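You operate a simulated robot arm through the tools that you are given. There is no shell and no other tool.

Carry out the task below with a simulated robot arm. There is one attempt and no reset: what you move stays moved.

TASK
Make a soap bath and wash the small green ball in it.
Fine: pump hand soap into the dosing jug, within 20 ml of the 100 ml mark, tip it into the teal tub, jug back; dry the ball on the drip rack. Set down upright: what you pick out.

Only the result counts: the job must be done as asked and must still hold three seconds after the hand-in. Knocking over, shifting, dropping, spilling or breaking anything else fails it.

THE ROBOT
A 7-joint arm with a two-finger parallel gripper, fixed in place. Base frame: the origin is at the foot of the arm, x ahead of it, y to its left, z up; the work surface is at about z = 0.76. Units: m, degrees, N and s.
Its first joint turns from -149.0 to 149.0 degrees. Payload 3.43 kg.
The tool frame sits at the grasp point between the pads (the TCP): z along the fingers, y along the line on which they close. The tips reach 0.03 m beyond it. Largest opening 0.094 m; finger width 0.028, thickness 0.01; the body of the gripper, 0.05 by 0.096 m, starts 0.055 m behind the TCP.
Orientation is that of the tool frame in the base frame, as a unit quaternion [x, y, z, w]. With the fingers straight down and closing along the base's y, the tool's x points along the base's -x, its y along +y and its z along -z.

THE INTERFACE
- The arm moves only by the tool servo_tool. Its argument "rows" is a list of rows, each an object (a shift or turn left out is 0, a gripper value left out holds the last) with "offset": the shift along the base's x, y, z in m, a list of three; "rot": the turn, a rotation vector about the base's x, y, z in degrees, a list of three. In form: [{"offset": [tx, ty, tz], "rot": [ax, ay, az]}, ...]. A call has 1 to 20 rows; each row shifts and turns the commanded pose from where the row before left it. "gripper" is the finger opening in m, from 0 to 0.094, set as the call begins (left out, the last holds). A row lasts 0.2 s, in which the tool goes at most 0.05 m and 8.6 degrees; a call with a longer step from one row to the next is refused whole, and so is a gripper value outside its range. Where a pose cannot be reached the arm comes as near as it can. A force on the tool above 40 N (or 10 N above the force at the start of the call, whichever is more), or a blocked arm, ends the call early, and 0.2 s more pass. Each finger travels about 0.045 m/s and halts on what it meets, pressing with about 42 N; the grip force reading is that of the motor and also rises with nothing between the fingers. The clock runs only during rows and for 0.2 s after the last one: add rows that do not move to give the fingers time. The reply holds the time, the measured pose of the TCP, the force on the tool along the base axes, the opening and the grip force, in the units named above and with some noise, with the torque about the TCP (base axes, N m) and any sound that the robot's microphone picked up.
- Cameras (640 x 400 px; columns grow to the right, rows downward): "scene" is fixed at [0.2207, 0.6502, 1.4764]; the picture's right is [0.41, -0.91, 0.00], its down [-0.68, -0.30, -0.66] and it looks along [0.61, 0.27, -0.75] (base axes); focal length 214 px, centre (320, 200). "wrist" rides on the gripper at [0.076, 0.014, -0.103] in the tool frame; the picture's right is [-0.18, 0.98, 0.00], its down [-0.75, -0.14, -0.64] and it looks along [-0.63, -0.12, 0.77] (tool axes); focal length 243 px, centre (320, 200). There is no depth. A picture from a camera that has moved, and an enlarged one, comes with that camera's place and axes in the base frame and with its lens.
- camera(camera): a new picture of that camera. The clock stands still meanwhile.
- zoom(camera, box): a new picture of the part [left, top, right, bottom] of that camera's present view, enlarged. The clock stands still meanwhile.
- job_done(): hands the job in; it is judged then, once.

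Places have to be worked out from the pictures, the camera data and where the tool is seen. Open the gripper and draw the arm clear of the work before you hand the job in, unless the task says otherwise.

The tools are called by a JSON object that holds its "name" and its "arguments". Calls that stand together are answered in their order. servo_tool: Moves the arm, as the interface text tells. Its arguments: {"type":"object","properties":{"rows":{"type":"array","items":{"type":"object","properties":{"offset":{"type":"array","items":{"type":"number"}},"rot":{"type":"array","items":{"type":"number"}}}}},"gripper":{"type":"number"}},"required":["rows"]} The other tools are called the same way: camera (camera) takes a picture; zoom (camera, box) takes an enlarged picture of a part of a camera's view; job_done () hands the job in.

At the start:

```text
t: 0.0
ee_pos: [0.617, 0.7724, 1.1948]
tool_rot: [0.0, 1.0, 0.0, 0.0]
force: [-1.0, -0.5, 0.5]
torque: [-0.02, -0.02, 0.0]
finger_gap: 0.0938
gripper_force: 0.0
```

scene: 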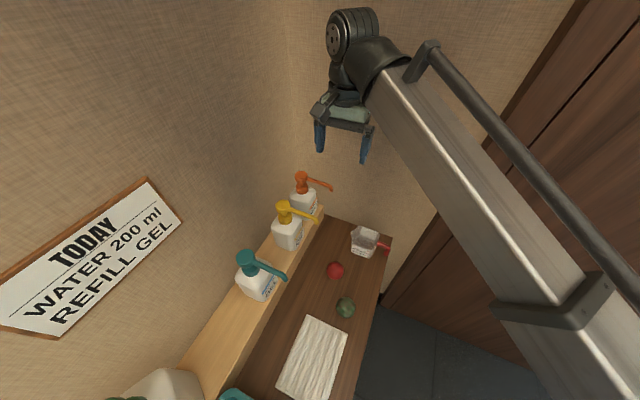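
wrist: 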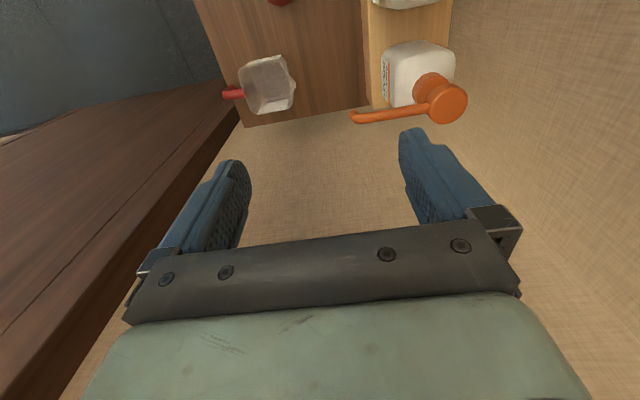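

I see three pump bottles on a ledge, a jug with a red handle, a red ball, a green ball and a cloth. I'll start by enlarging parts of the scene to read the labels.

{"name": "zoom", "arguments": {"camera": "scene", "box": [220, 160, 400, 310]}}

{"name": "zoom", "arguments": {"camera": "scene", "box": [80, 280, 400, 400]}}

{"name": "zoom", "arguments": {"camera": "scene", "box": [0, 170, 200, 350]}}

{"name": "zoom", "arguments": {"camera": "wrist", "box": [190, 0, 510, 140]}}

```text
2.67 times, centred on (310, 235) of scene
camera zoom: at [0.2207, 0.6502, 1.4764], right [0.41, -0.91, 0.0], down [-0.68, -0.3, -0.66], along [0.61, 0.27, -0.75], focal length 572 px, centre (347, 107)
```

zoom: 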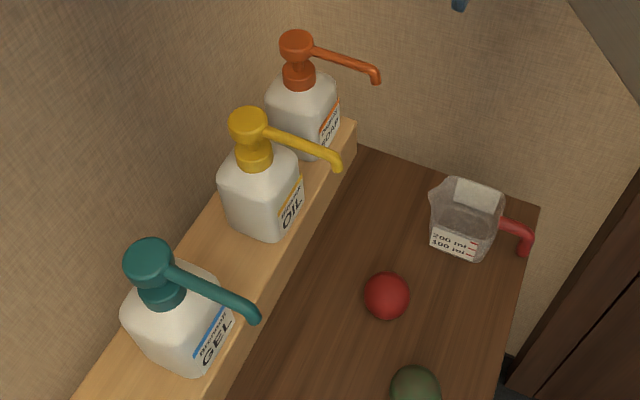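

```text
2.00 times, centred on (240, 340) of scene
camera zoom: at [0.2207, 0.6502, 1.4764], right [0.41, -0.91, 0.0], down [-0.68, -0.3, -0.66], along [0.61, 0.27, -0.75], focal length 429 px, centre (480, -80)
```

zoom: 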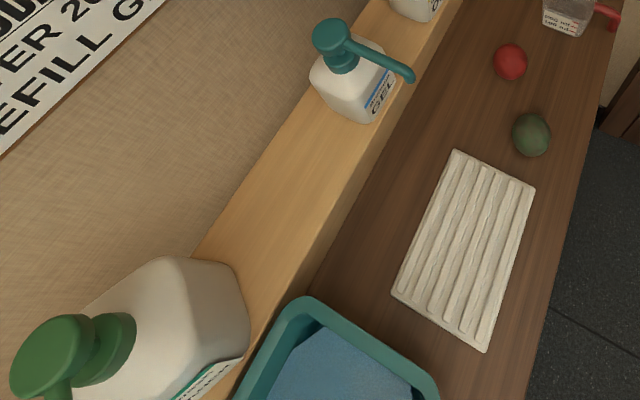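

```text
2.22 times, centred on (100, 260) of scene
camera zoom: at [0.2207, 0.6502, 1.4764], right [0.41, -0.91, 0.0], down [-0.68, -0.3, -0.66], along [0.61, 0.27, -0.75], focal length 477 px, centre (809, 67)
```

zoom: 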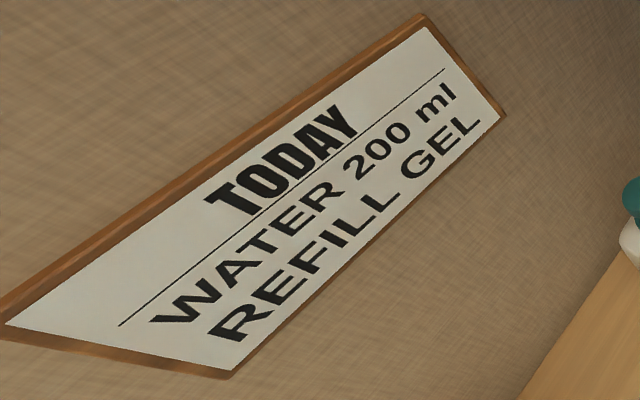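

```text
2.00 times, centred on (350, 70) of wrist
camera zoom: at [0.5406, 0.7868, 1.2988], right [0.18, 0.98, 0.0], down [0.75, -0.14, 0.64], along [0.63, -0.12, -0.77], focal length 485 px, centre (260, 460)
```

zoom: 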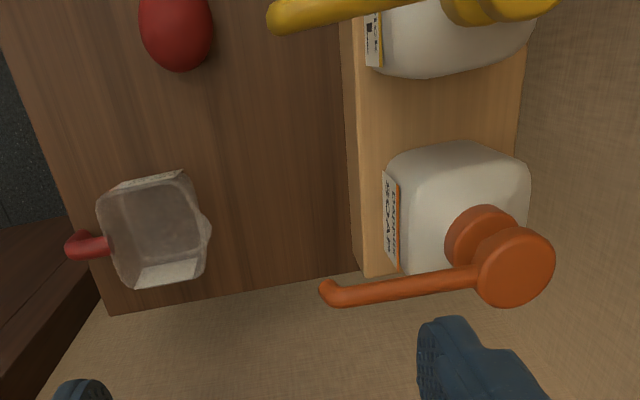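

The note on the wall is about water and gel refills, which isn't this job. I need to read the bottle labels, so I'll turn the tool 90° about z, with the wrist camera facing the shelf, and draw back a little.

{"name": "servo_tool", "arguments": {"rows": [{"offset": [-0.015, -0.015, 0], "rot": [0, 0, 8.2]}, {"offset": [-0.015, -0.015, 0], "rot": [0, 0, 8.2]}, {"offset": [-0.015, -0.015, 0], "rot": [0, 0, 8.2]}, {"offset": [-0.015, -0.015, 0], "rot": [0, 0, 8.2]}, {"offset": [-0.015, -0.015, 0], "rot": [0, 0, 8.2]}, {"offset": [-0.015, -0.015, 0], "rot": [0, 0, 8.2]}, {"offset": [-0.015, -0.015, 0], "rot": [0, 0, 8.2]}, {"offset": [-0.015, -0.015, 0], "rot": [0, 0, 8.2]}, {"offset": [-0.015, -0.015, 0], "rot": [0, 0, 8.2]}, {"offset": [-0.015, -0.015, 0], "rot": [0, 0, 8.2]}, {"offset": [-0.015, -0.015, 0], "rot": [0, 0, 8.0]}]}}

{"name": "camera", "arguments": {"camera": "wrist"}}

{"name": "camera", "arguments": {"camera": "scene"}}

```text
t: 1.4
ee_pos: [0.5339, 0.6893, 1.1954]
tool_rot: [-0.387, 0.922, 0.003, 0.006]
force: [-0.2, 2.1, -1.7]
torque: [-0.1, -0.16, -0.11]
finger_gap: 0.094
gripper_force: 0.1
stopped in row 6: the force on the tool passed its limit at 59 N (the readings are from after the stop); the commanded pose is now the measured one
```

```text
taken
camera wrist: at [0.4692, 0.6444, 1.2976], right [-0.57, 0.82, 0.0], down [0.62, 0.43, 0.65], along [0.53, 0.37, -0.76], focal length 243 px, centre (320, 200)
```

wrist: 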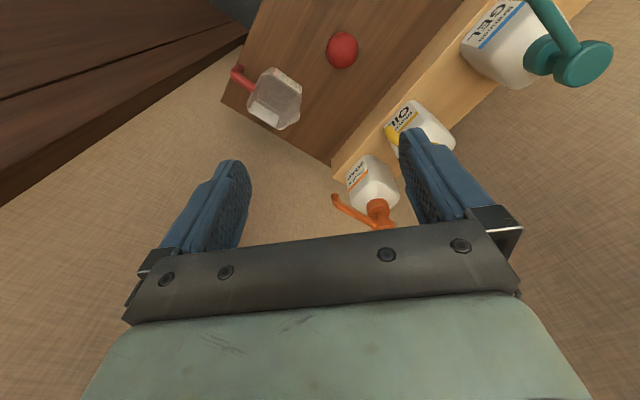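

```text
taken
```

scene: 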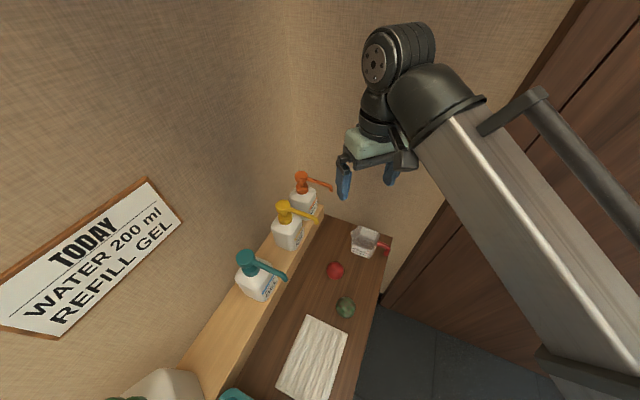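

The call stopped at a 59 N force reading mid-way, though the readings are calm now. I'll look closely around the gripper for a contact before moving again.

{"name": "zoom", "arguments": {"camera": "scene", "box": [290, 10, 490, 240]}}

{"name": "zoom", "arguments": {"camera": "wrist", "box": [320, 0, 620, 240]}}

```text
1.74 times, centred on (390, 125) of scene
camera zoom: at [0.2207, 0.6502, 1.4764], right [0.41, -0.91, 0.0], down [-0.68, -0.3, -0.66], along [0.61, 0.27, -0.75], focal length 373 px, centre (198, 330)
```

zoom: 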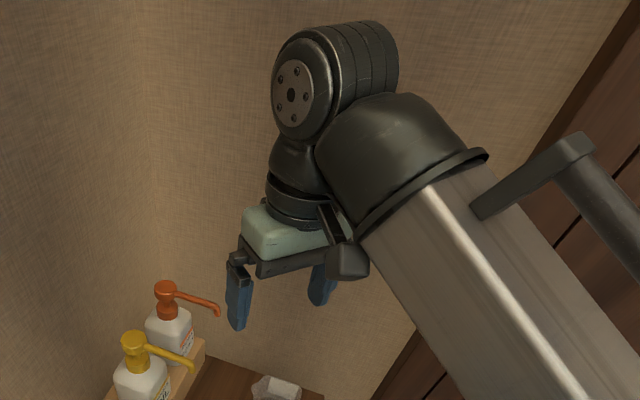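

```text
1.67 times, centred on (470, 120) of wrist
camera zoom: at [0.4692, 0.6444, 1.2976], right [-0.57, 0.82, 0.0], down [0.62, 0.43, 0.65], along [0.53, 0.37, -0.76], focal length 404 px, centre (70, 333)
```

zoom: 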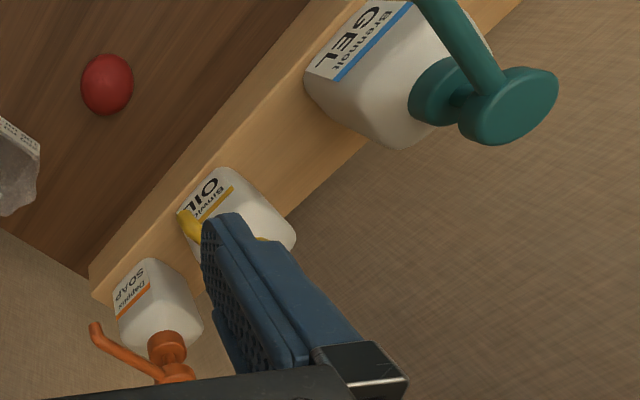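

The wrist camera's bracket appears to have met the forearm, since tool x was pointing straight back at the base. I'll turn back about 20° and travel along the table toward -x to see the tub and the fourth bottle.

{"name": "servo_tool", "arguments": {"rows": [{"offset": [-0.01, 0.005, 0], "rot": [0, 0, -8]}, {"offset": [-0.02, 0.005, 0], "rot": [0, 0, -8]}, {"offset": [-0.035, 0.005, 0], "rot": [0, 0, -4]}, {"offset": [-0.04, 0.005, 0]}, {"offset": [-0.04, 0.005, 0]}, {"offset": [-0.04, 0.005, 0]}, {"offset": [-0.04, 0.0, 0]}, {"offset": [-0.04, 0.0, 0]}, {"offset": [-0.04, 0.0, 0]}, {"offset": [-0.04, 0.0, 0]}, {"offset": [-0.04, 0.0, 0]}, {"offset": [-0.04, 0.0, 0]}, {"offset": [-0.04, 0.0, 0]}, {"offset": [-0.03, 0.0, 0]}, {"offset": [-0.02, 0.0, 0]}, {"offset": [-0.01, 0.0, 0]}]}}

{"name": "camera", "arguments": {"camera": "wrist"}}

{"name": "camera", "arguments": {"camera": "scene"}}

```text
t: 4.8
ee_pos: [0.0133, 0.7358, 1.1597]
tool_rot: [-0.22, 0.975, 0.006, 0.005]
force: [-0.1, 0.0, 0.3]
torque: [-0.02, -0.02, -0.01]
finger_gap: 0.0937
gripper_force: 0.0
out of reach, approached as far as the arm can: row 5, 6, 7, 8, 9, 10, 11, 13
```

```text
taken
camera wrist: at [-0.0624, 0.7153, 1.2614], right [-0.26, 0.97, 0.01], down [0.74, 0.19, 0.65], along [0.63, 0.18, -0.76], focal length 243 px, centre (320, 200)
```

wrist: 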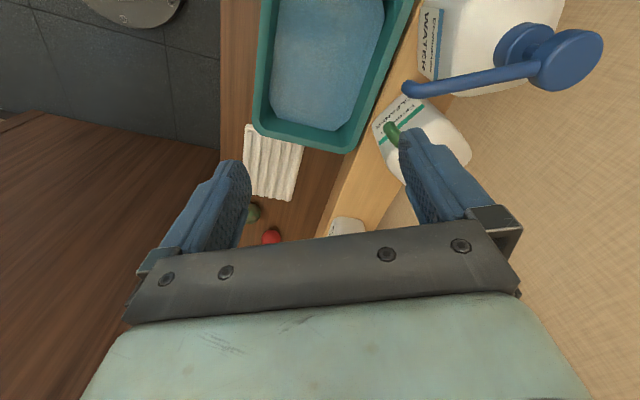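

```text
taken
```

scene: 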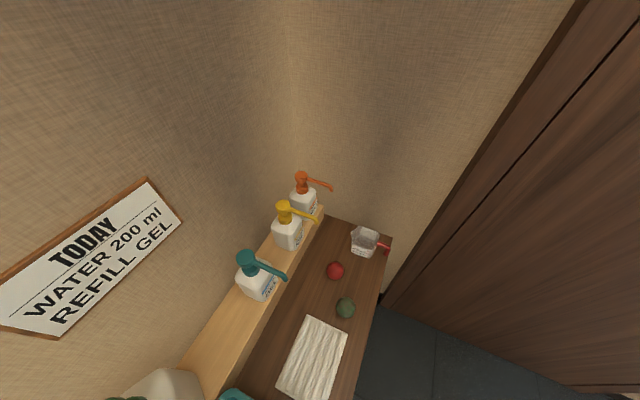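

Now I see a blue "WATER" pump bottle and a green-spouted one by the tub. I'll enlarge the labels and the tub.

{"name": "zoom", "arguments": {"camera": "wrist", "box": [340, 0, 620, 180]}}

{"name": "zoom", "arguments": {"camera": "wrist", "box": [210, 0, 430, 250]}}

```text
2.22 times, centred on (480, 90) of wrist
camera zoom: at [-0.0624, 0.7153, 1.2614], right [-0.26, 0.97, 0.01], down [0.74, 0.19, 0.65], along [0.63, 0.18, -0.76], focal length 539 px, centre (-36, 444)
```

zoom: 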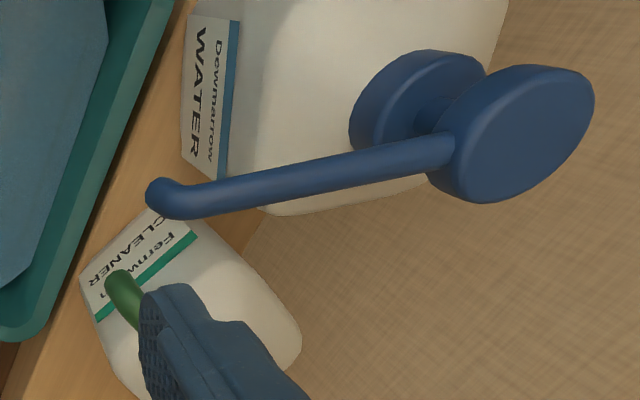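

```text
1.60 times, centred on (320, 125) of wrist
camera zoom: at [-0.0624, 0.7153, 1.2614], right [-0.26, 0.97, 0.01], down [0.74, 0.19, 0.65], along [0.63, 0.18, -0.76], focal length 388 px, centre (320, 320)
```

zoom: 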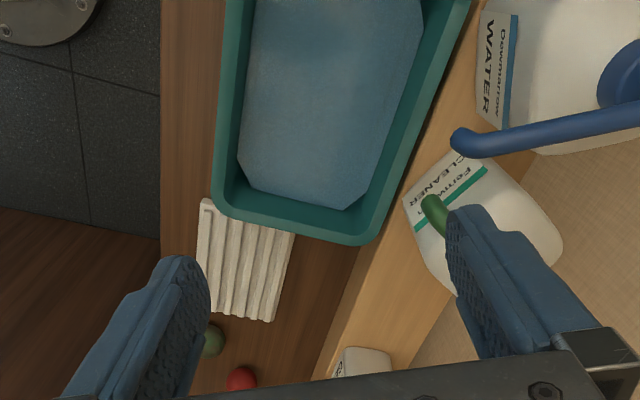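

The labels read, from -x to +x: WATER, CLEANER, GEL, OIL, SOAP, so the orange pump at the far end is the hand soap. I'll move further toward -x to see the whole tub and anything beyond it.

{"name": "servo_tool", "arguments": {"rows": [{"offset": [-0.02, 0, 0.01]}, {"offset": [-0.035, 0, 0.01]}, {"offset": [-0.035, 0, 0.01]}, {"offset": [-0.035, 0, 0.01]}, {"offset": [-0.035, 0, 0]}, {"offset": [-0.035, 0, 0]}, {"offset": [-0.035, 0, 0]}, {"offset": [-0.02, 0, 0]}]}}

{"name": "camera", "arguments": {"camera": "wrist"}}

```text
t: 6.6
ee_pos: [-0.2389, 0.7504, 1.1729]
tool_rot: [-0.221, 0.975, 0.002, 0.004]
force: [-0.1, -0.2, 0.1]
torque: [0.01, 0.04, -0.02]
finger_gap: 0.0942
gripper_force: 0.0
out of reach, approached as far as the arm can: row 1, 2, 3, 4
```

```text
taken
camera wrist: at [-0.3148, 0.7285, 1.2755], right [-0.26, 0.97, 0.0], down [0.74, 0.19, 0.65], along [0.63, 0.17, -0.76], focal length 243 px, centre (320, 200)
```

wrist: 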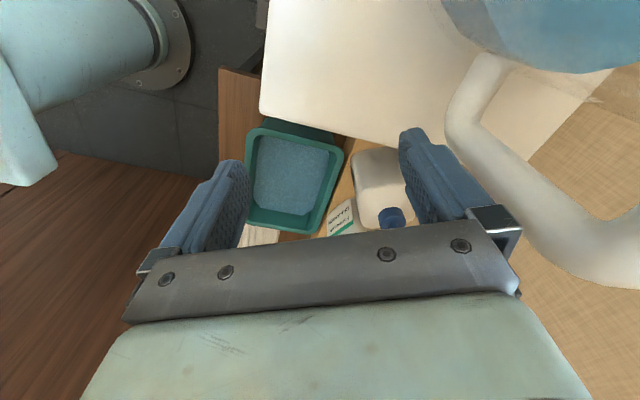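

There's a large white object at the -x end to stay away from. I'll enlarge the tub to locate its corners.

{"name": "zoom", "arguments": {"camera": "wrist", "box": [220, 100, 440, 250]}}

{"name": "camera", "arguments": {"camera": "scene"}}

```text
2.67 times, centred on (330, 175) of wrist
camera zoom: at [-0.3148, 0.7285, 1.2755], right [-0.26, 0.97, 0.0], down [0.74, 0.19, 0.65], along [0.63, 0.17, -0.76], focal length 647 px, centre (293, 267)
```

zoom: 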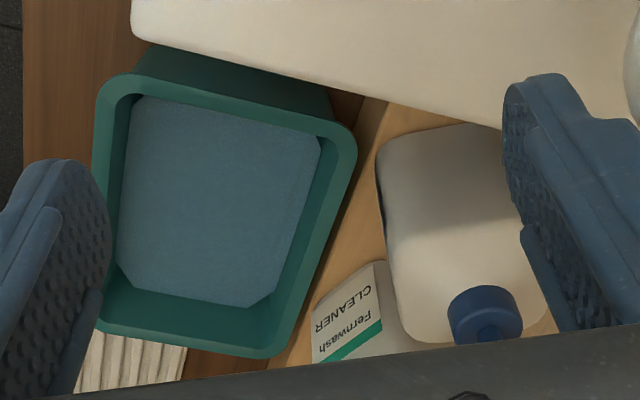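

```text
taken
```

scene: 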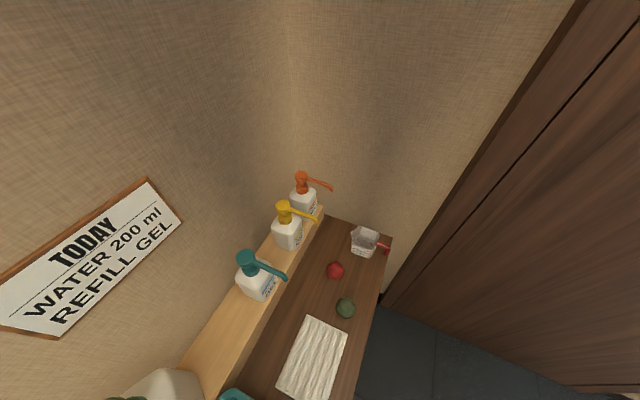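

I judge the tub's rim at about x -0.09..0.15, y 0.65..0.84, z 0.85. The soap spout tip is near (0.658, 0.806, 1.00) and its head near (0.655, 0.908, 1.02). Next I go back toward the jug at about (0.66, 0.67) for a closer look.

{"name": "servo_tool", "arguments": {"rows": [{"offset": [0.02, 0.002, 0.005], "rot": [0, 0, -1.4]}, {"offset": [0.04, 0.002, 0.005], "rot": [0, 0, -1.4]}, {"offset": [0.042, 0.002, 0], "rot": [0, 0, -1.4]}, {"offset": [0.042, 0.002, 0], "rot": [0, 0, -1.4]}, {"offset": [0.042, 0.002, 0], "rot": [0, 0, -1.4]}, {"offset": [0.042, 0, 0], "rot": [0, 0, -1.4]}, {"offset": [0.042, 0, 0], "rot": [0, 0, -1.4]}, {"offset": [0.042, 0, 0], "rot": [0, 0, -1.4]}, {"offset": [0.042, 0, 0], "rot": [0, 0, -1.4]}, {"offset": [0.042, 0, 0], "rot": [0, 0, -1.4]}, {"offset": [0.042, 0, 0], "rot": [0, 0, -1.4]}, {"offset": [0.042, -0.01, 0], "rot": [0, 0, -1.4]}, {"offset": [0.042, -0.01, 0], "rot": [0, 0, -1.4]}, {"offset": [0.042, -0.01, -0.005], "rot": [0, 0, -1.4]}, {"offset": [0.042, -0.01, -0.01], "rot": [0, 0, -1.4]}, {"offset": [0.042, -0.02, -0.02], "rot": [0, 0, -1.4]}, {"offset": [0.042, -0.02, -0.02], "rot": [0, 0, -1.4]}, {"offset": [0.03, -0.01, -0.02], "rot": [0, 0, -1.4]}, {"offset": [0.01, -0.01, -0.01]}]}}

{"name": "camera", "arguments": {"camera": "wrist"}}

{"name": "camera", "arguments": {"camera": "scene"}}

```text
refused: row 16 steps farther than a row can; nothing moved
```

```text
taken
camera wrist: at [-0.3148, 0.7285, 1.2755], right [-0.26, 0.97, 0.0], down [0.74, 0.19, 0.65], along [0.63, 0.17, -0.76], focal length 243 px, centre (320, 200)
```

wrist: 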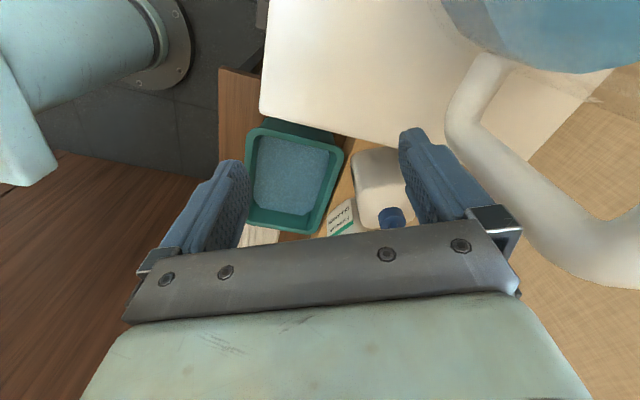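

```text
taken
```

scene: 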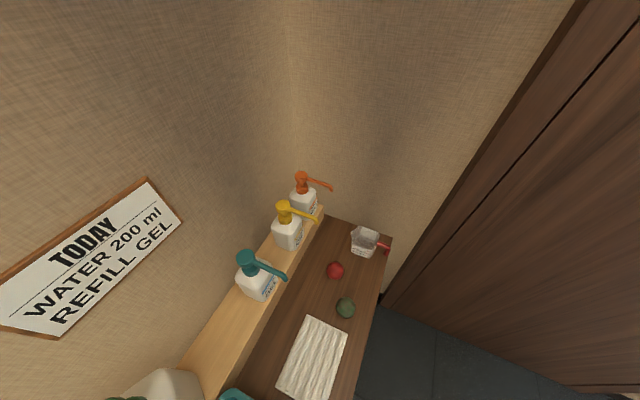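

The call was refused for one step being slightly too long. I'll shorten those rows and run it again.

{"name": "servo_tool", "arguments": {"rows": [{"offset": [0.02, 0.002, 0.005], "rot": [0, 0, -1.4]}, {"offset": [0.04, 0.002, 0.005], "rot": [0, 0, -1.4]}, {"offset": [0.042, 0.002, 0], "rot": [0, 0, -1.4]}, {"offset": [0.042, 0.002, 0], "rot": [0, 0, -1.4]}, {"offset": [0.042, 0.002, 0], "rot": [0, 0, -1.4]}, {"offset": [0.042, 0, 0], "rot": [0, 0, -1.4]}, {"offset": [0.042, 0, 0], "rot": [0, 0, -1.4]}, {"offset": [0.042, 0, 0], "rot": [0, 0, -1.4]}, {"offset": [0.042, 0, 0], "rot": [0, 0, -1.4]}, {"offset": [0.042, 0, 0], "rot": [0, 0, -1.4]}, {"offset": [0.042, 0, 0], "rot": [0, 0, -1.4]}, {"offset": [0.042, -0.01, 0], "rot": [0, 0, -1.4]}, {"offset": [0.042, -0.01, 0], "rot": [0, 0, -1.4]}, {"offset": [0.042, -0.01, -0.005], "rot": [0, 0, -1.4]}, {"offset": [0.042, -0.01, -0.01], "rot": [0, 0, -1.4]}, {"offset": [0.035, -0.02, -0.02], "rot": [0, 0, -1.4]}, {"offset": [0.035, -0.02, -0.02], "rot": [0, 0, -1.4]}, {"offset": [0.03, -0.01, -0.02], "rot": [0, 0, -1.4]}, {"offset": [0.02, -0.01, -0.01]}]}}

{"name": "camera", "arguments": {"camera": "wrist"}}

{"name": "camera", "arguments": {"camera": "scene"}}

```text
t: 10.6
ee_pos: [0.4888, 0.6627, 1.0896]
tool_rot: [-0.003, 1.0, 0.001, 0.005]
force: [-0.6, -0.6, 0.1]
torque: [0.03, 0.02, -0.01]
finger_gap: 0.094
gripper_force: 0.1
out of reach, approached as far as the arm can: row 3, 5
```

```text
taken
camera wrist: at [0.4106, 0.6773, 1.191], right [0.18, 0.98, 0.0], down [0.75, -0.14, 0.65], along [0.64, -0.11, -0.76], focal length 243 px, centre (320, 200)
```

wrist: 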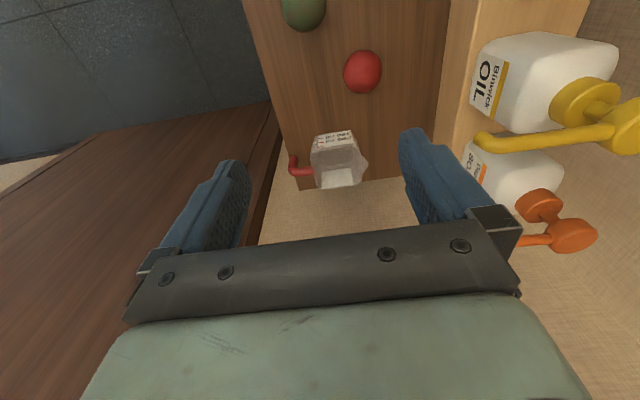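

```text
taken
```

scene: 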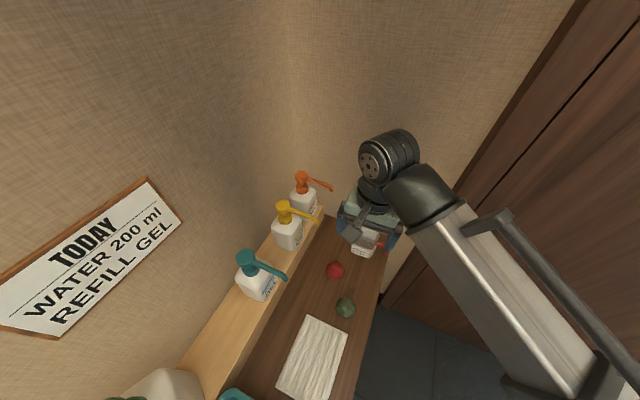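

The jug stands between the fingers in view. I'll enlarge it to see its handle, lip and marks, and enlarge the soap label as well.

{"name": "zoom", "arguments": {"camera": "wrist", "box": [270, 110, 390, 200]}}

{"name": "zoom", "arguments": {"camera": "wrist", "box": [450, 90, 640, 260]}}

{"name": "zoom", "arguments": {"camera": "scene", "box": [270, 160, 410, 330]}}

```text
4.44 times, centred on (330, 155) of wrist
camera zoom: at [0.4106, 0.6773, 1.191], right [0.18, 0.98, 0.0], down [0.75, -0.14, 0.65], along [0.64, -0.11, -0.76], focal length 1078 px, centre (276, 400)
```

zoom: 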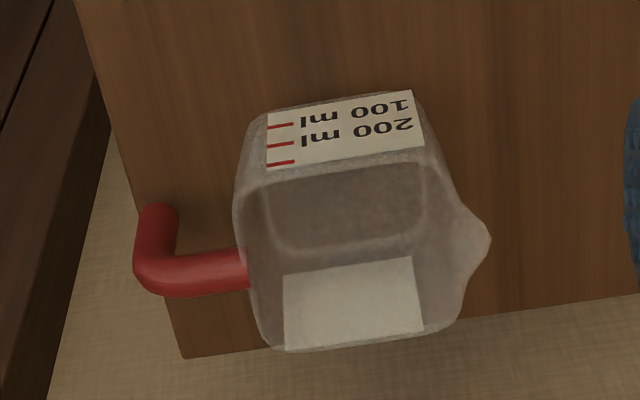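

```text
2.35 times, centred on (545, 175) of wrist
camera zoom: at [0.4106, 0.6773, 1.191], right [0.18, 0.98, 0.0], down [0.75, -0.14, 0.65], along [0.64, -0.11, -0.76], focal length 571 px, centre (-209, 259)
```

zoom: 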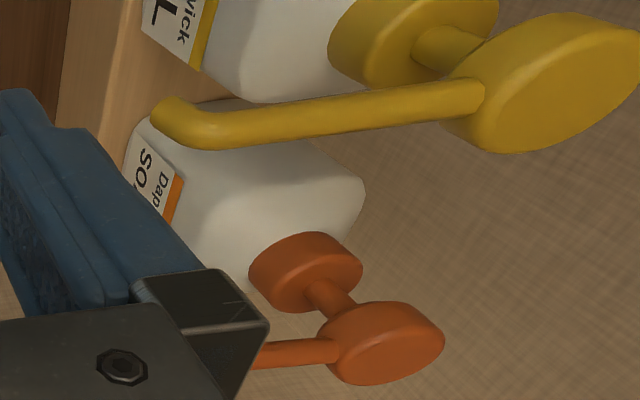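

```text
2.35 times, centred on (340, 245) of scene
camera zoom: at [0.2207, 0.6502, 1.4764], right [0.41, -0.91, 0.0], down [-0.68, -0.3, -0.66], along [0.61, 0.27, -0.75], focal length 505 px, centre (273, 94)
```

zoom: 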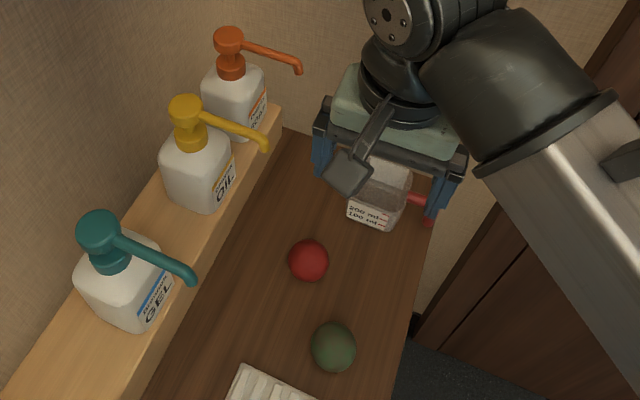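

The jug stands at about (0.64, 0.667) with its lip toward +y, its rim near z 0.84, and a red handle whose vertical bar is at about (0.644, 0.586), z 0.775–0.83. I'll turn the tool 90° the other way and move to the front of the table, to approach the handle horizontally with the camera on top.

{"name": "servo_tool", "arguments": {"rows": [{"offset": [0.012, -0.015, 0], "rot": [0, 0, -8.2]}, {"offset": [0.012, -0.015, 0], "rot": [0, 0, -8.2]}, {"offset": [0.012, -0.015, 0], "rot": [0, 0, -8.2]}, {"offset": [0.012, -0.015, 0], "rot": [0, 0, -8.2]}, {"offset": [0.012, -0.015, 0], "rot": [0, 0, -8.2]}, {"offset": [0.012, -0.015, 0], "rot": [0, 0, -8.2]}, {"offset": [0.012, -0.015, 0], "rot": [0, 0, -8.2]}, {"offset": [0.012, -0.015, 0], "rot": [0, 0, -8.2]}, {"offset": [0.012, -0.015, 0], "rot": [0, 0, -8.2]}, {"offset": [0.012, -0.015, 0], "rot": [0, 0, -8.2]}, {"offset": [0.012, -0.015, 0], "rot": [0, 0, -8.0]}]}}

{"name": "camera", "arguments": {"camera": "wrist"}}

{"name": "camera", "arguments": {"camera": "scene"}}

```text
t: 13.0
ee_pos: [0.6197, 0.4978, 1.0896]
tool_rot: [0.706, 0.708, -0.003, 0.004]
force: [0.7, 0.3, 0.3]
torque: [-0.01, 0.01, -0.01]
finger_gap: 0.094
gripper_force: 0.1
```

```text
taken
camera wrist: at [0.6335, 0.5755, 1.1914], right [0.98, -0.18, 0.0], down [-0.14, -0.75, 0.65], along [-0.11, -0.64, -0.76], focal length 243 px, centre (320, 200)
```

wrist: 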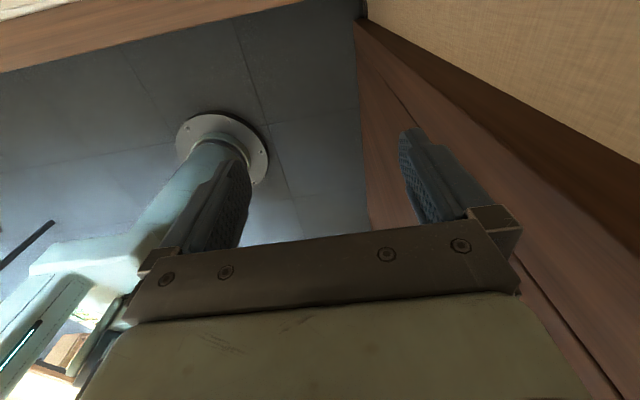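

```text
taken
```

scene: 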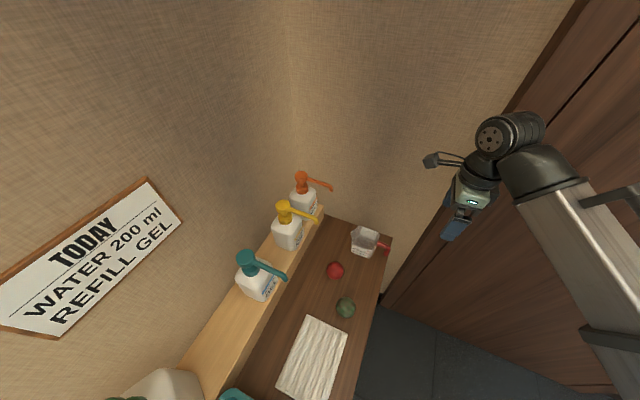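

Clear. Now I pitch the fingers up 70° toward +y (20° below horizontal), shifting slightly to x = 0.644.

{"name": "servo_tool", "arguments": {"rows": [{"offset": [0.003, -0.005, -0.01], "rot": [7.8, 0, 0]}, {"offset": [0.003, -0.005, -0.01], "rot": [7.8, 0, 0]}, {"offset": [0.003, -0.005, -0.01], "rot": [7.8, 0, 0]}, {"offset": [0.003, -0.005, -0.01], "rot": [7.8, 0, 0]}, {"offset": [0.003, -0.005, -0.01], "rot": [7.8, 0, 0]}, {"offset": [0.003, -0.005, -0.01], "rot": [7.8, 0, 0]}, {"offset": [0.003, -0.005, -0.01], "rot": [7.8, 0, 0]}, {"offset": [0.003, 0, -0.01], "rot": [7.8, 0, 0]}, {"offset": [0, 0, -0.01], "rot": [7.6, 0, 0]}]}}

{"name": "camera", "arguments": {"camera": "wrist"}}

{"name": "camera", "arguments": {"camera": "scene"}}

```text
t: 15.0
ee_pos: [0.6424, 0.4634, 0.9997]
tool_rot: [0.58, 0.582, 0.405, -0.401]
force: [0.4, -0.1, -0.4]
torque: [0.0, -0.02, 0.0]
finger_gap: 0.094
gripper_force: 0.1
```

```text
taken
camera wrist: at [0.6572, 0.394, 1.107], right [0.98, -0.06, -0.17], down [-0.14, -0.87, -0.48], along [-0.11, 0.5, -0.86], focal length 243 px, centre (320, 200)
```

wrist: 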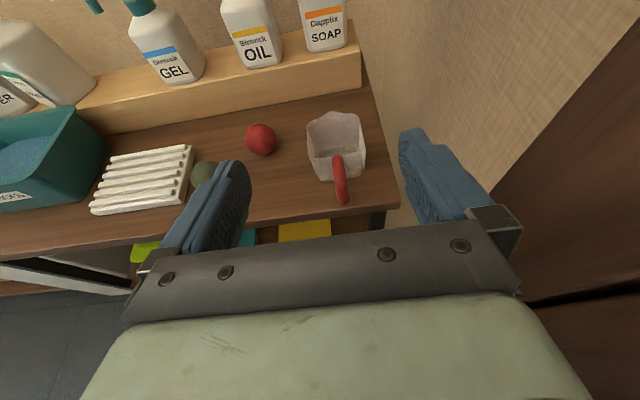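

```text
taken
```

scene: 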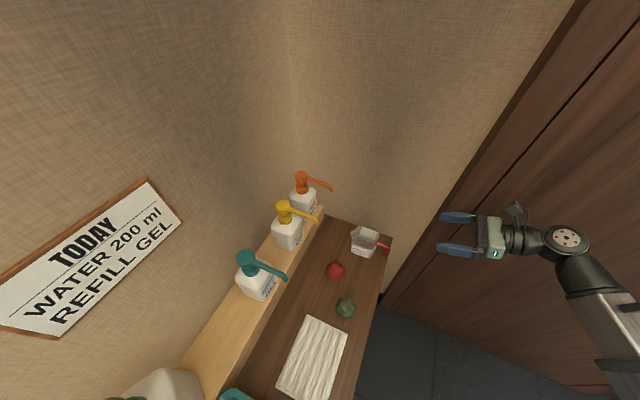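

A very good view: the SOAP label is on the orange bottle, and the jug, balls, rack and tub are all in line. I'll enlarge the jug and the soap bottle.

{"name": "zoom", "arguments": {"camera": "wrist", "box": [280, 90, 400, 215]}}

{"name": "zoom", "arguments": {"camera": "wrist", "box": [0, 80, 290, 270]}}

{"name": "zoom", "arguments": {"camera": "wrist", "box": [200, 0, 400, 110]}}

```text
3.20 times, centred on (340, 152) of wrist
camera zoom: at [0.6572, 0.394, 1.107], right [0.98, -0.06, -0.17], down [-0.14, -0.87, -0.48], along [-0.11, 0.5, -0.86], focal length 776 px, centre (256, 352)
```

zoom: 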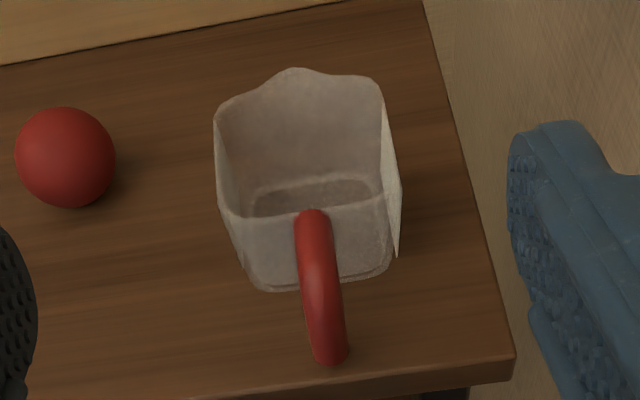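

```text
2.11 times, centred on (145, 175) of wrist
camera zoom: at [0.6572, 0.394, 1.107], right [0.98, -0.06, -0.17], down [-0.14, -0.87, -0.48], along [-0.11, 0.5, -0.86], focal length 511 px, centre (688, 253)
```

zoom: 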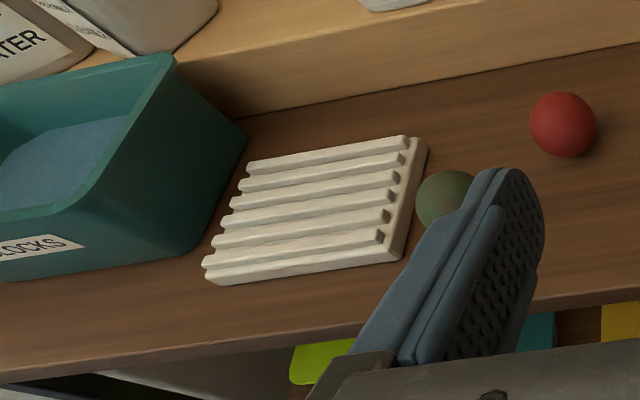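

```text
3.20 times, centred on (300, 55) of wrist
camera zoom: at [0.6572, 0.394, 1.107], right [0.98, -0.06, -0.17], down [-0.14, -0.87, -0.48], along [-0.11, 0.5, -0.86], focal length 776 px, centre (384, 664)
```

zoom: 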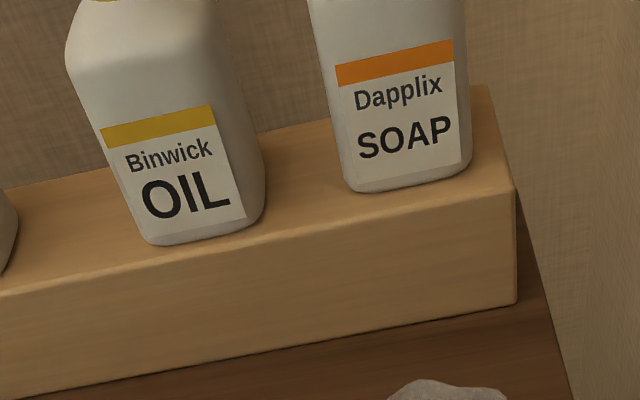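

The jug rim works out at z ≈ 0.825 with its centre at (0.650, 0.667), and the handle's vertical bar is at about (0.650, 0.584). I'll move down in front of the handle first, then check.

{"name": "servo_tool", "arguments": {"rows": [{"offset": [0.001, 0.005, -0.02]}, {"offset": [0.001, 0.005, -0.03]}, {"offset": [0.001, 0.005, -0.03]}, {"offset": [0.001, 0.005, -0.03]}, {"offset": [0.001, 0.01, -0.03]}, {"offset": [0.001, 0.01, -0.02]}, {"offset": [0.0006, 0.01, -0.01]}]}}

{"name": "camera", "arguments": {"camera": "wrist"}}

{"name": "camera", "arguments": {"camera": "scene"}}

```text
t: 16.6
ee_pos: [0.6499, 0.512, 0.8297]
tool_rot: [0.58, 0.583, 0.404, -0.401]
force: [-0.7, -0.1, -0.1]
torque: [0.02, 0.02, 0.03]
finger_gap: 0.0938
gripper_force: 0.0
```

```text
taken
camera wrist: at [0.6634, 0.4446, 0.9373], right [0.98, -0.06, -0.17], down [-0.14, -0.87, -0.48], along [-0.11, 0.5, -0.86], focal length 243 px, centre (320, 200)
```

wrist: 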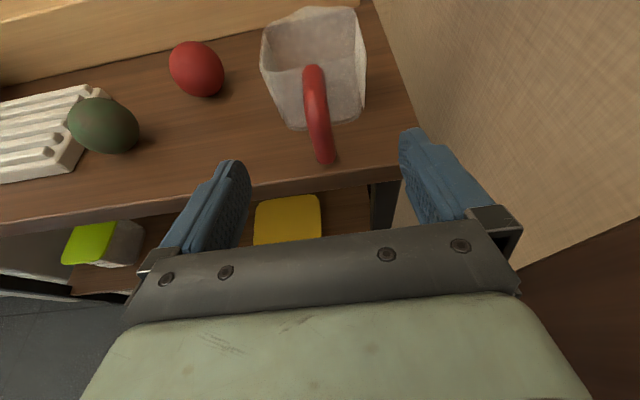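

```text
taken
```

scene: 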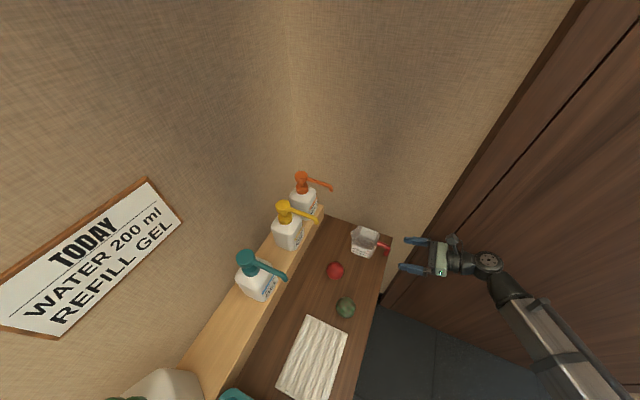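

The handle bar is centred between the fingers at about (0.650, 0.586). I'll advance to y = 0.583, z = 0.797 and look before closing.

{"name": "servo_tool", "arguments": {"rows": [{"offset": [0, 0.012, -0.008]}, {"offset": [0, 0.016, -0.008]}, {"offset": [0, 0.016, -0.008]}, {"offset": [0, 0.016, -0.006]}, {"offset": [0, 0.011, -0.003]}]}}

{"name": "camera", "arguments": {"camera": "wrist"}}

{"name": "zoom", "arguments": {"camera": "scene", "box": [320, 200, 480, 300]}}

```text
t: 17.8
ee_pos: [0.6497, 0.584, 0.7963]
tool_rot: [0.58, 0.583, 0.404, -0.401]
force: [-0.4, 0.5, 0.7]
torque: [-0.01, 0.05, 0.03]
finger_gap: 0.094
gripper_force: 0.0
```

```text
taken
camera wrist: at [0.6637, 0.5155, 0.904], right [0.98, -0.06, -0.17], down [-0.14, -0.87, -0.48], along [-0.11, 0.5, -0.86], focal length 243 px, centre (320, 200)
```

wrist: 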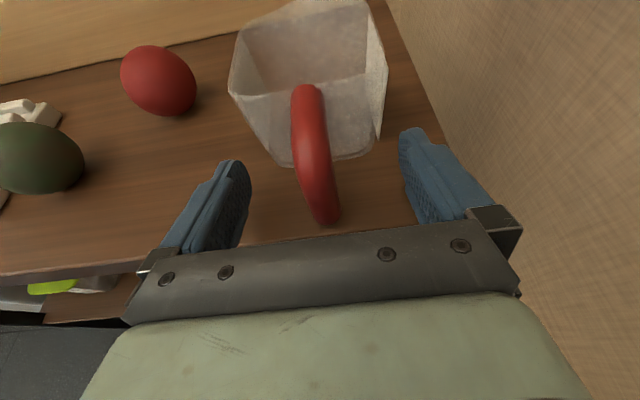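

```text
4.00 times, centred on (400, 250) of scene
camera zoom: at [0.2207, 0.6502, 1.4764], right [0.41, -0.91, 0.0], down [-0.68, -0.3, -0.66], along [0.61, 0.27, -0.75], focal length 858 px, centre (0, 0)
```

zoom: 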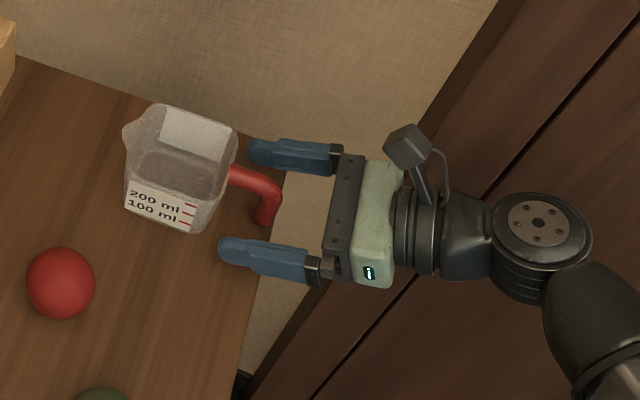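

The bar is centred between the pads. I'll close on it and check the reading; this TCP pose (0.6497, 0.584, 0.796) is my record of the jug's home.

{"name": "servo_tool", "arguments": {"gripper": 0.0, "rows": [{}, {}, {}, {}, {}, {}, {}]}}

{"name": "camera", "arguments": {"camera": "wrist"}}

{"name": "zoom", "arguments": {"camera": "scene", "box": [320, 200, 480, 300]}}

```text
t: 19.4
ee_pos: [0.65, 0.5847, 0.7972]
tool_rot: [0.579, 0.584, 0.403, -0.401]
force: [-0.2, 0.5, 1.0]
torque: [0.01, 0.09, -0.01]
finger_gap: 0.0213
gripper_force: 41.6
```

```text
taken
camera wrist: at [0.6636, 0.5153, 0.9041], right [0.98, -0.06, -0.17], down [-0.14, -0.87, -0.48], along [-0.11, 0.5, -0.86], focal length 243 px, centre (320, 200)
```

wrist: 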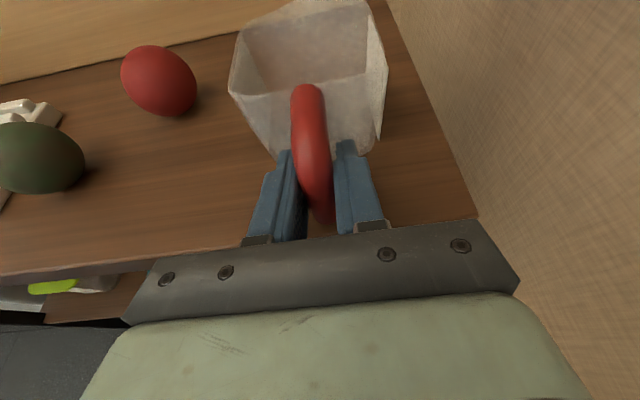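

```text
4.00 times, centred on (400, 250) of scene
camera zoom: at [0.2207, 0.6502, 1.4764], right [0.41, -0.91, 0.0], down [-0.68, -0.3, -0.66], along [0.61, 0.27, -0.75], focal length 858 px, centre (0, 0)
```

zoom: 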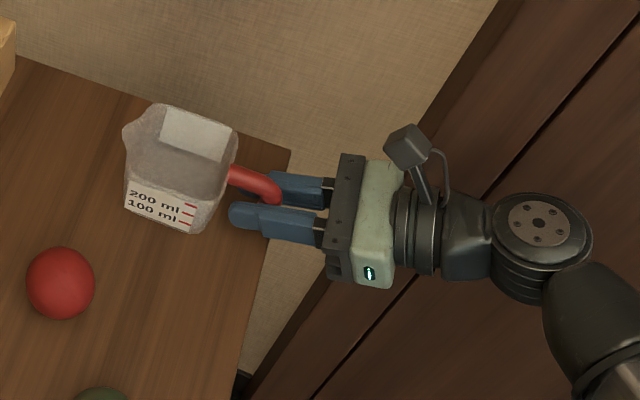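

Grip is firm (gap 0.021, 42 N) and the jug hasn't moved. I'll lift it 20 mm and carry it +0.008 in x and about +0.12 in y, to just above the spot under the soap spout.

{"name": "servo_tool", "arguments": {"rows": [{"offset": [0, 0, 0.01]}, {"offset": [0, 0, 0.01]}, {"offset": [0.002, 0.015, 0]}, {"offset": [0.002, 0.025, 0]}, {"offset": [0.002, 0.025, 0]}, {"offset": [0.002, 0.025, 0]}, {"offset": [0, 0.02, 0]}, {"offset": [0, 0.01, 0]}, {}]}}

{"name": "camera", "arguments": {"camera": "wrist"}}

{"name": "zoom", "arguments": {"camera": "scene", "box": [270, 150, 430, 270]}}

```text
t: 21.4
ee_pos: [0.6586, 0.7045, 0.8152]
tool_rot: [0.58, 0.583, 0.404, -0.401]
force: [-1.5, 0.8, 5.1]
torque: [0.14, 0.01, 0.02]
finger_gap: 0.0209
gripper_force: 42.0
```

```text
taken
camera wrist: at [0.6719, 0.6357, 0.9243], right [0.98, -0.06, -0.17], down [-0.14, -0.87, -0.48], along [-0.11, 0.5, -0.86], focal length 243 px, centre (320, 200)
```

wrist: 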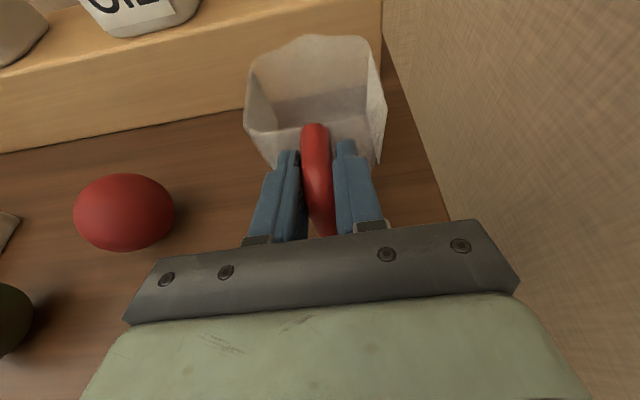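

```text
3.33 times, centred on (350, 210) of scene
camera zoom: at [0.2207, 0.6502, 1.4764], right [0.41, -0.91, 0.0], down [-0.68, -0.3, -0.66], along [0.61, 0.27, -0.75], focal length 715 px, centre (220, 167)
```

zoom: 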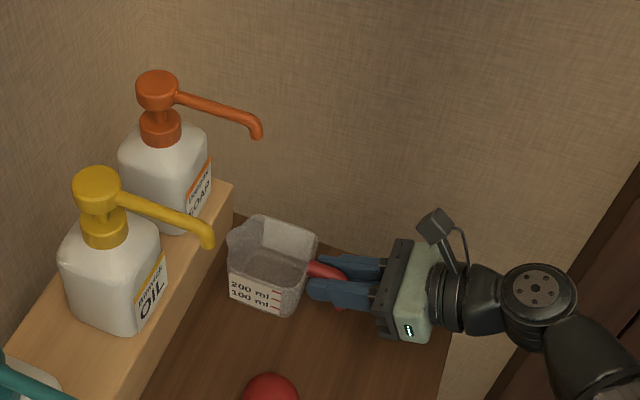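

The jug looks different relative to the fingers than before the lift — it may have drooped or slipped. I'll look closer.

{"name": "zoom", "arguments": {"camera": "wrist", "box": [210, 20, 430, 250]}}

{"name": "zoom", "arguments": {"camera": "scene", "box": [315, 195, 385, 240]}}

```text
1.74 times, centred on (320, 135) of wrist
camera zoom: at [0.6719, 0.6357, 0.9243], right [0.98, -0.06, -0.17], down [-0.14, -0.87, -0.48], along [-0.11, 0.5, -0.86], focal length 422 px, centre (320, 313)
```

zoom: 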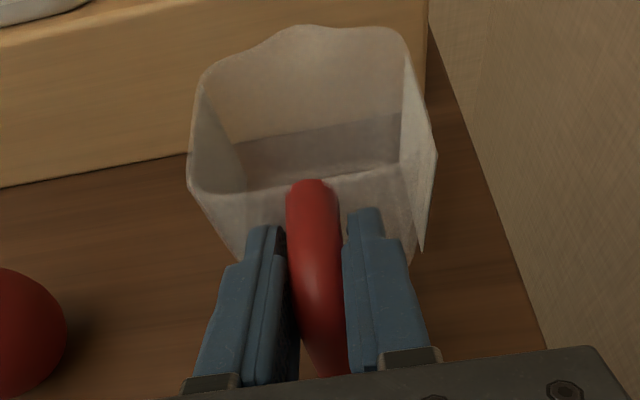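

```text
8.89 times, centred on (350, 218) of scene
camera zoom: at [0.2207, 0.6502, 1.4764], right [0.41, -0.91, 0.0], down [-0.68, -0.3, -0.66], along [0.61, 0.27, -0.75], focal length 1906 px, centre (53, 44)
```

zoom: 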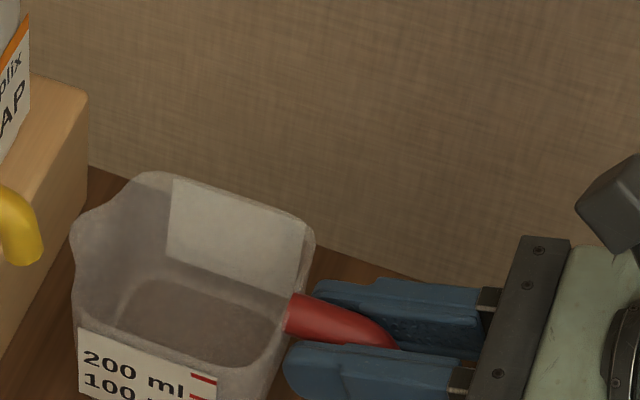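

The rim computes to z ≈ 0.825–0.829 in this view, so the jug appears to still be standing on the table: the pads slid up the bar and the jug was dragged along upright. It's at its destination, so I'll release it gently and look.

{"name": "servo_tool", "arguments": {"gripper": 0.06, "rows": [{}, {}, {}, {}]}}

{"name": "zoom", "arguments": {"camera": "wrist", "box": [210, 20, 430, 250]}}

{"name": "zoom", "arguments": {"camera": "scene", "box": [270, 150, 430, 270]}}

```text
t: 22.4
ee_pos: [0.6583, 0.7043, 0.815]
tool_rot: [0.579, 0.583, 0.404, -0.401]
force: [-0.5, -0.3, -0.4]
torque: [-0.02, 0.01, 0.01]
finger_gap: 0.0599
gripper_force: 0.0
```

```text
1.74 times, centred on (320, 135) of wrist
camera zoom: at [0.6721, 0.6355, 0.9241], right [0.98, -0.06, -0.17], down [-0.14, -0.87, -0.48], along [-0.11, 0.5, -0.86], focal length 422 px, centre (320, 313)
```

zoom: 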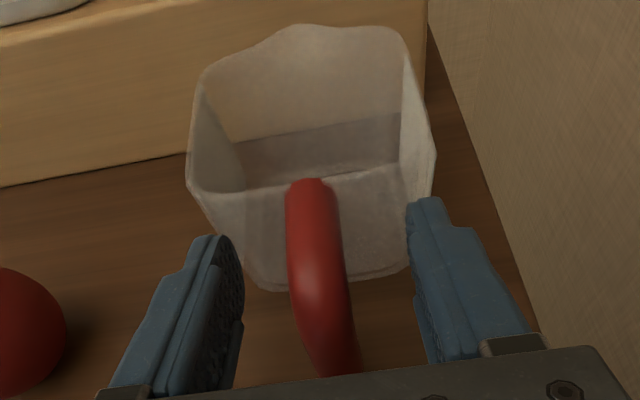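

```text
3.33 times, centred on (350, 210) of scene
camera zoom: at [0.2207, 0.6502, 1.4764], right [0.41, -0.91, 0.0], down [-0.68, -0.3, -0.66], along [0.61, 0.27, -0.75], focal length 715 px, centre (220, 167)
```

zoom: 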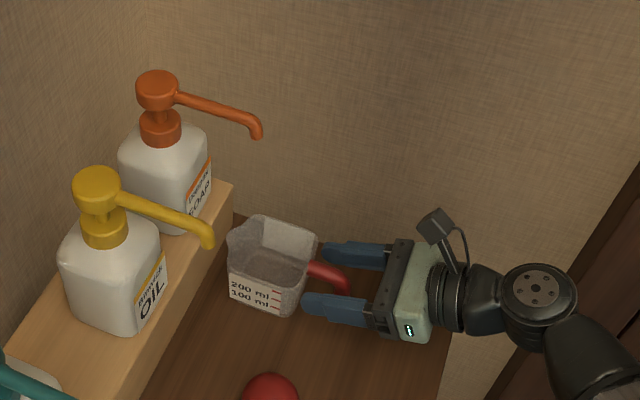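

Released, and nothing changed in the picture, so the jug stands upright on the table at about centre (0.658, 0.787). Before filling it I want a reliable grip, so I'll re-grip lower on the bar and test with a small lift while it's still empty.

{"name": "servo_tool", "arguments": {"rows": [{"offset": [0, -0.002, -0.006]}, {"offset": [0, 0, -0.008]}, {"offset": [0, 0, -0.007]}, {}]}}

{"name": "servo_tool", "arguments": {"gripper": 0.0, "rows": [{}, {}, {}, {}, {}, {}]}}

{"name": "servo_tool", "arguments": {"rows": [{"offset": [0, 0, 0.003]}, {"offset": [0, 0, 0.003]}, {"offset": [0, 0, 0.002]}, {}]}}

{"name": "zoom", "arguments": {"camera": "wrist", "box": [210, 20, 430, 250]}}

{"name": "zoom", "arguments": {"camera": "scene", "box": [315, 195, 385, 240]}}

```text
t: 23.4
ee_pos: [0.6578, 0.7017, 0.7933]
tool_rot: [0.579, 0.583, 0.404, -0.401]
force: [0.3, 0.7, 0.0]
torque: [0.0, 0.01, -0.03]
finger_gap: 0.0602
gripper_force: 0.1
```

```text
t: 24.8
ee_pos: [0.6577, 0.701, 0.794]
tool_rot: [0.579, 0.583, 0.404, -0.401]
force: [-0.9, -0.4, 1.3]
torque: [0.02, 0.09, 0.02]
finger_gap: 0.0214
gripper_force: 42.0
```

```text
t: 25.8
ee_pos: [0.6591, 0.7026, 0.8038]
tool_rot: [0.58, 0.583, 0.404, -0.401]
force: [-0.5, 1.0, -1.9]
torque: [-0.08, -0.02, 0.0]
finger_gap: 0.0213
gripper_force: 42.1
```

```text
1.74 times, centred on (320, 135) of wrist
camera zoom: at [0.6718, 0.6334, 0.9112], right [0.98, -0.06, -0.17], down [-0.14, -0.87, -0.48], along [-0.11, 0.5, -0.86], focal length 422 px, centre (320, 313)
```

zoom: 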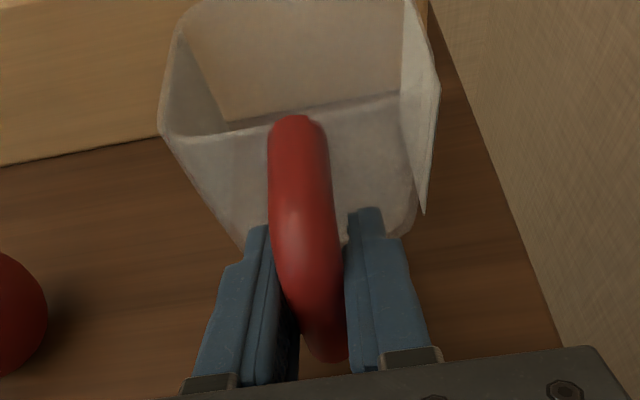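

```text
8.89 times, centred on (350, 218) of scene
camera zoom: at [0.2207, 0.6502, 1.4764], right [0.41, -0.91, 0.0], down [-0.68, -0.3, -0.66], along [0.61, 0.27, -0.75], focal length 1906 px, centre (53, 44)
```

zoom: 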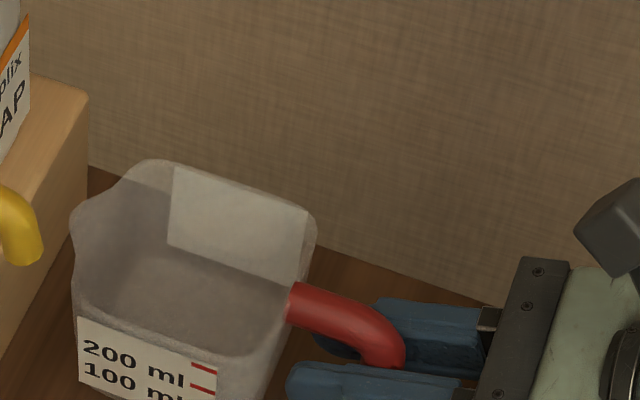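

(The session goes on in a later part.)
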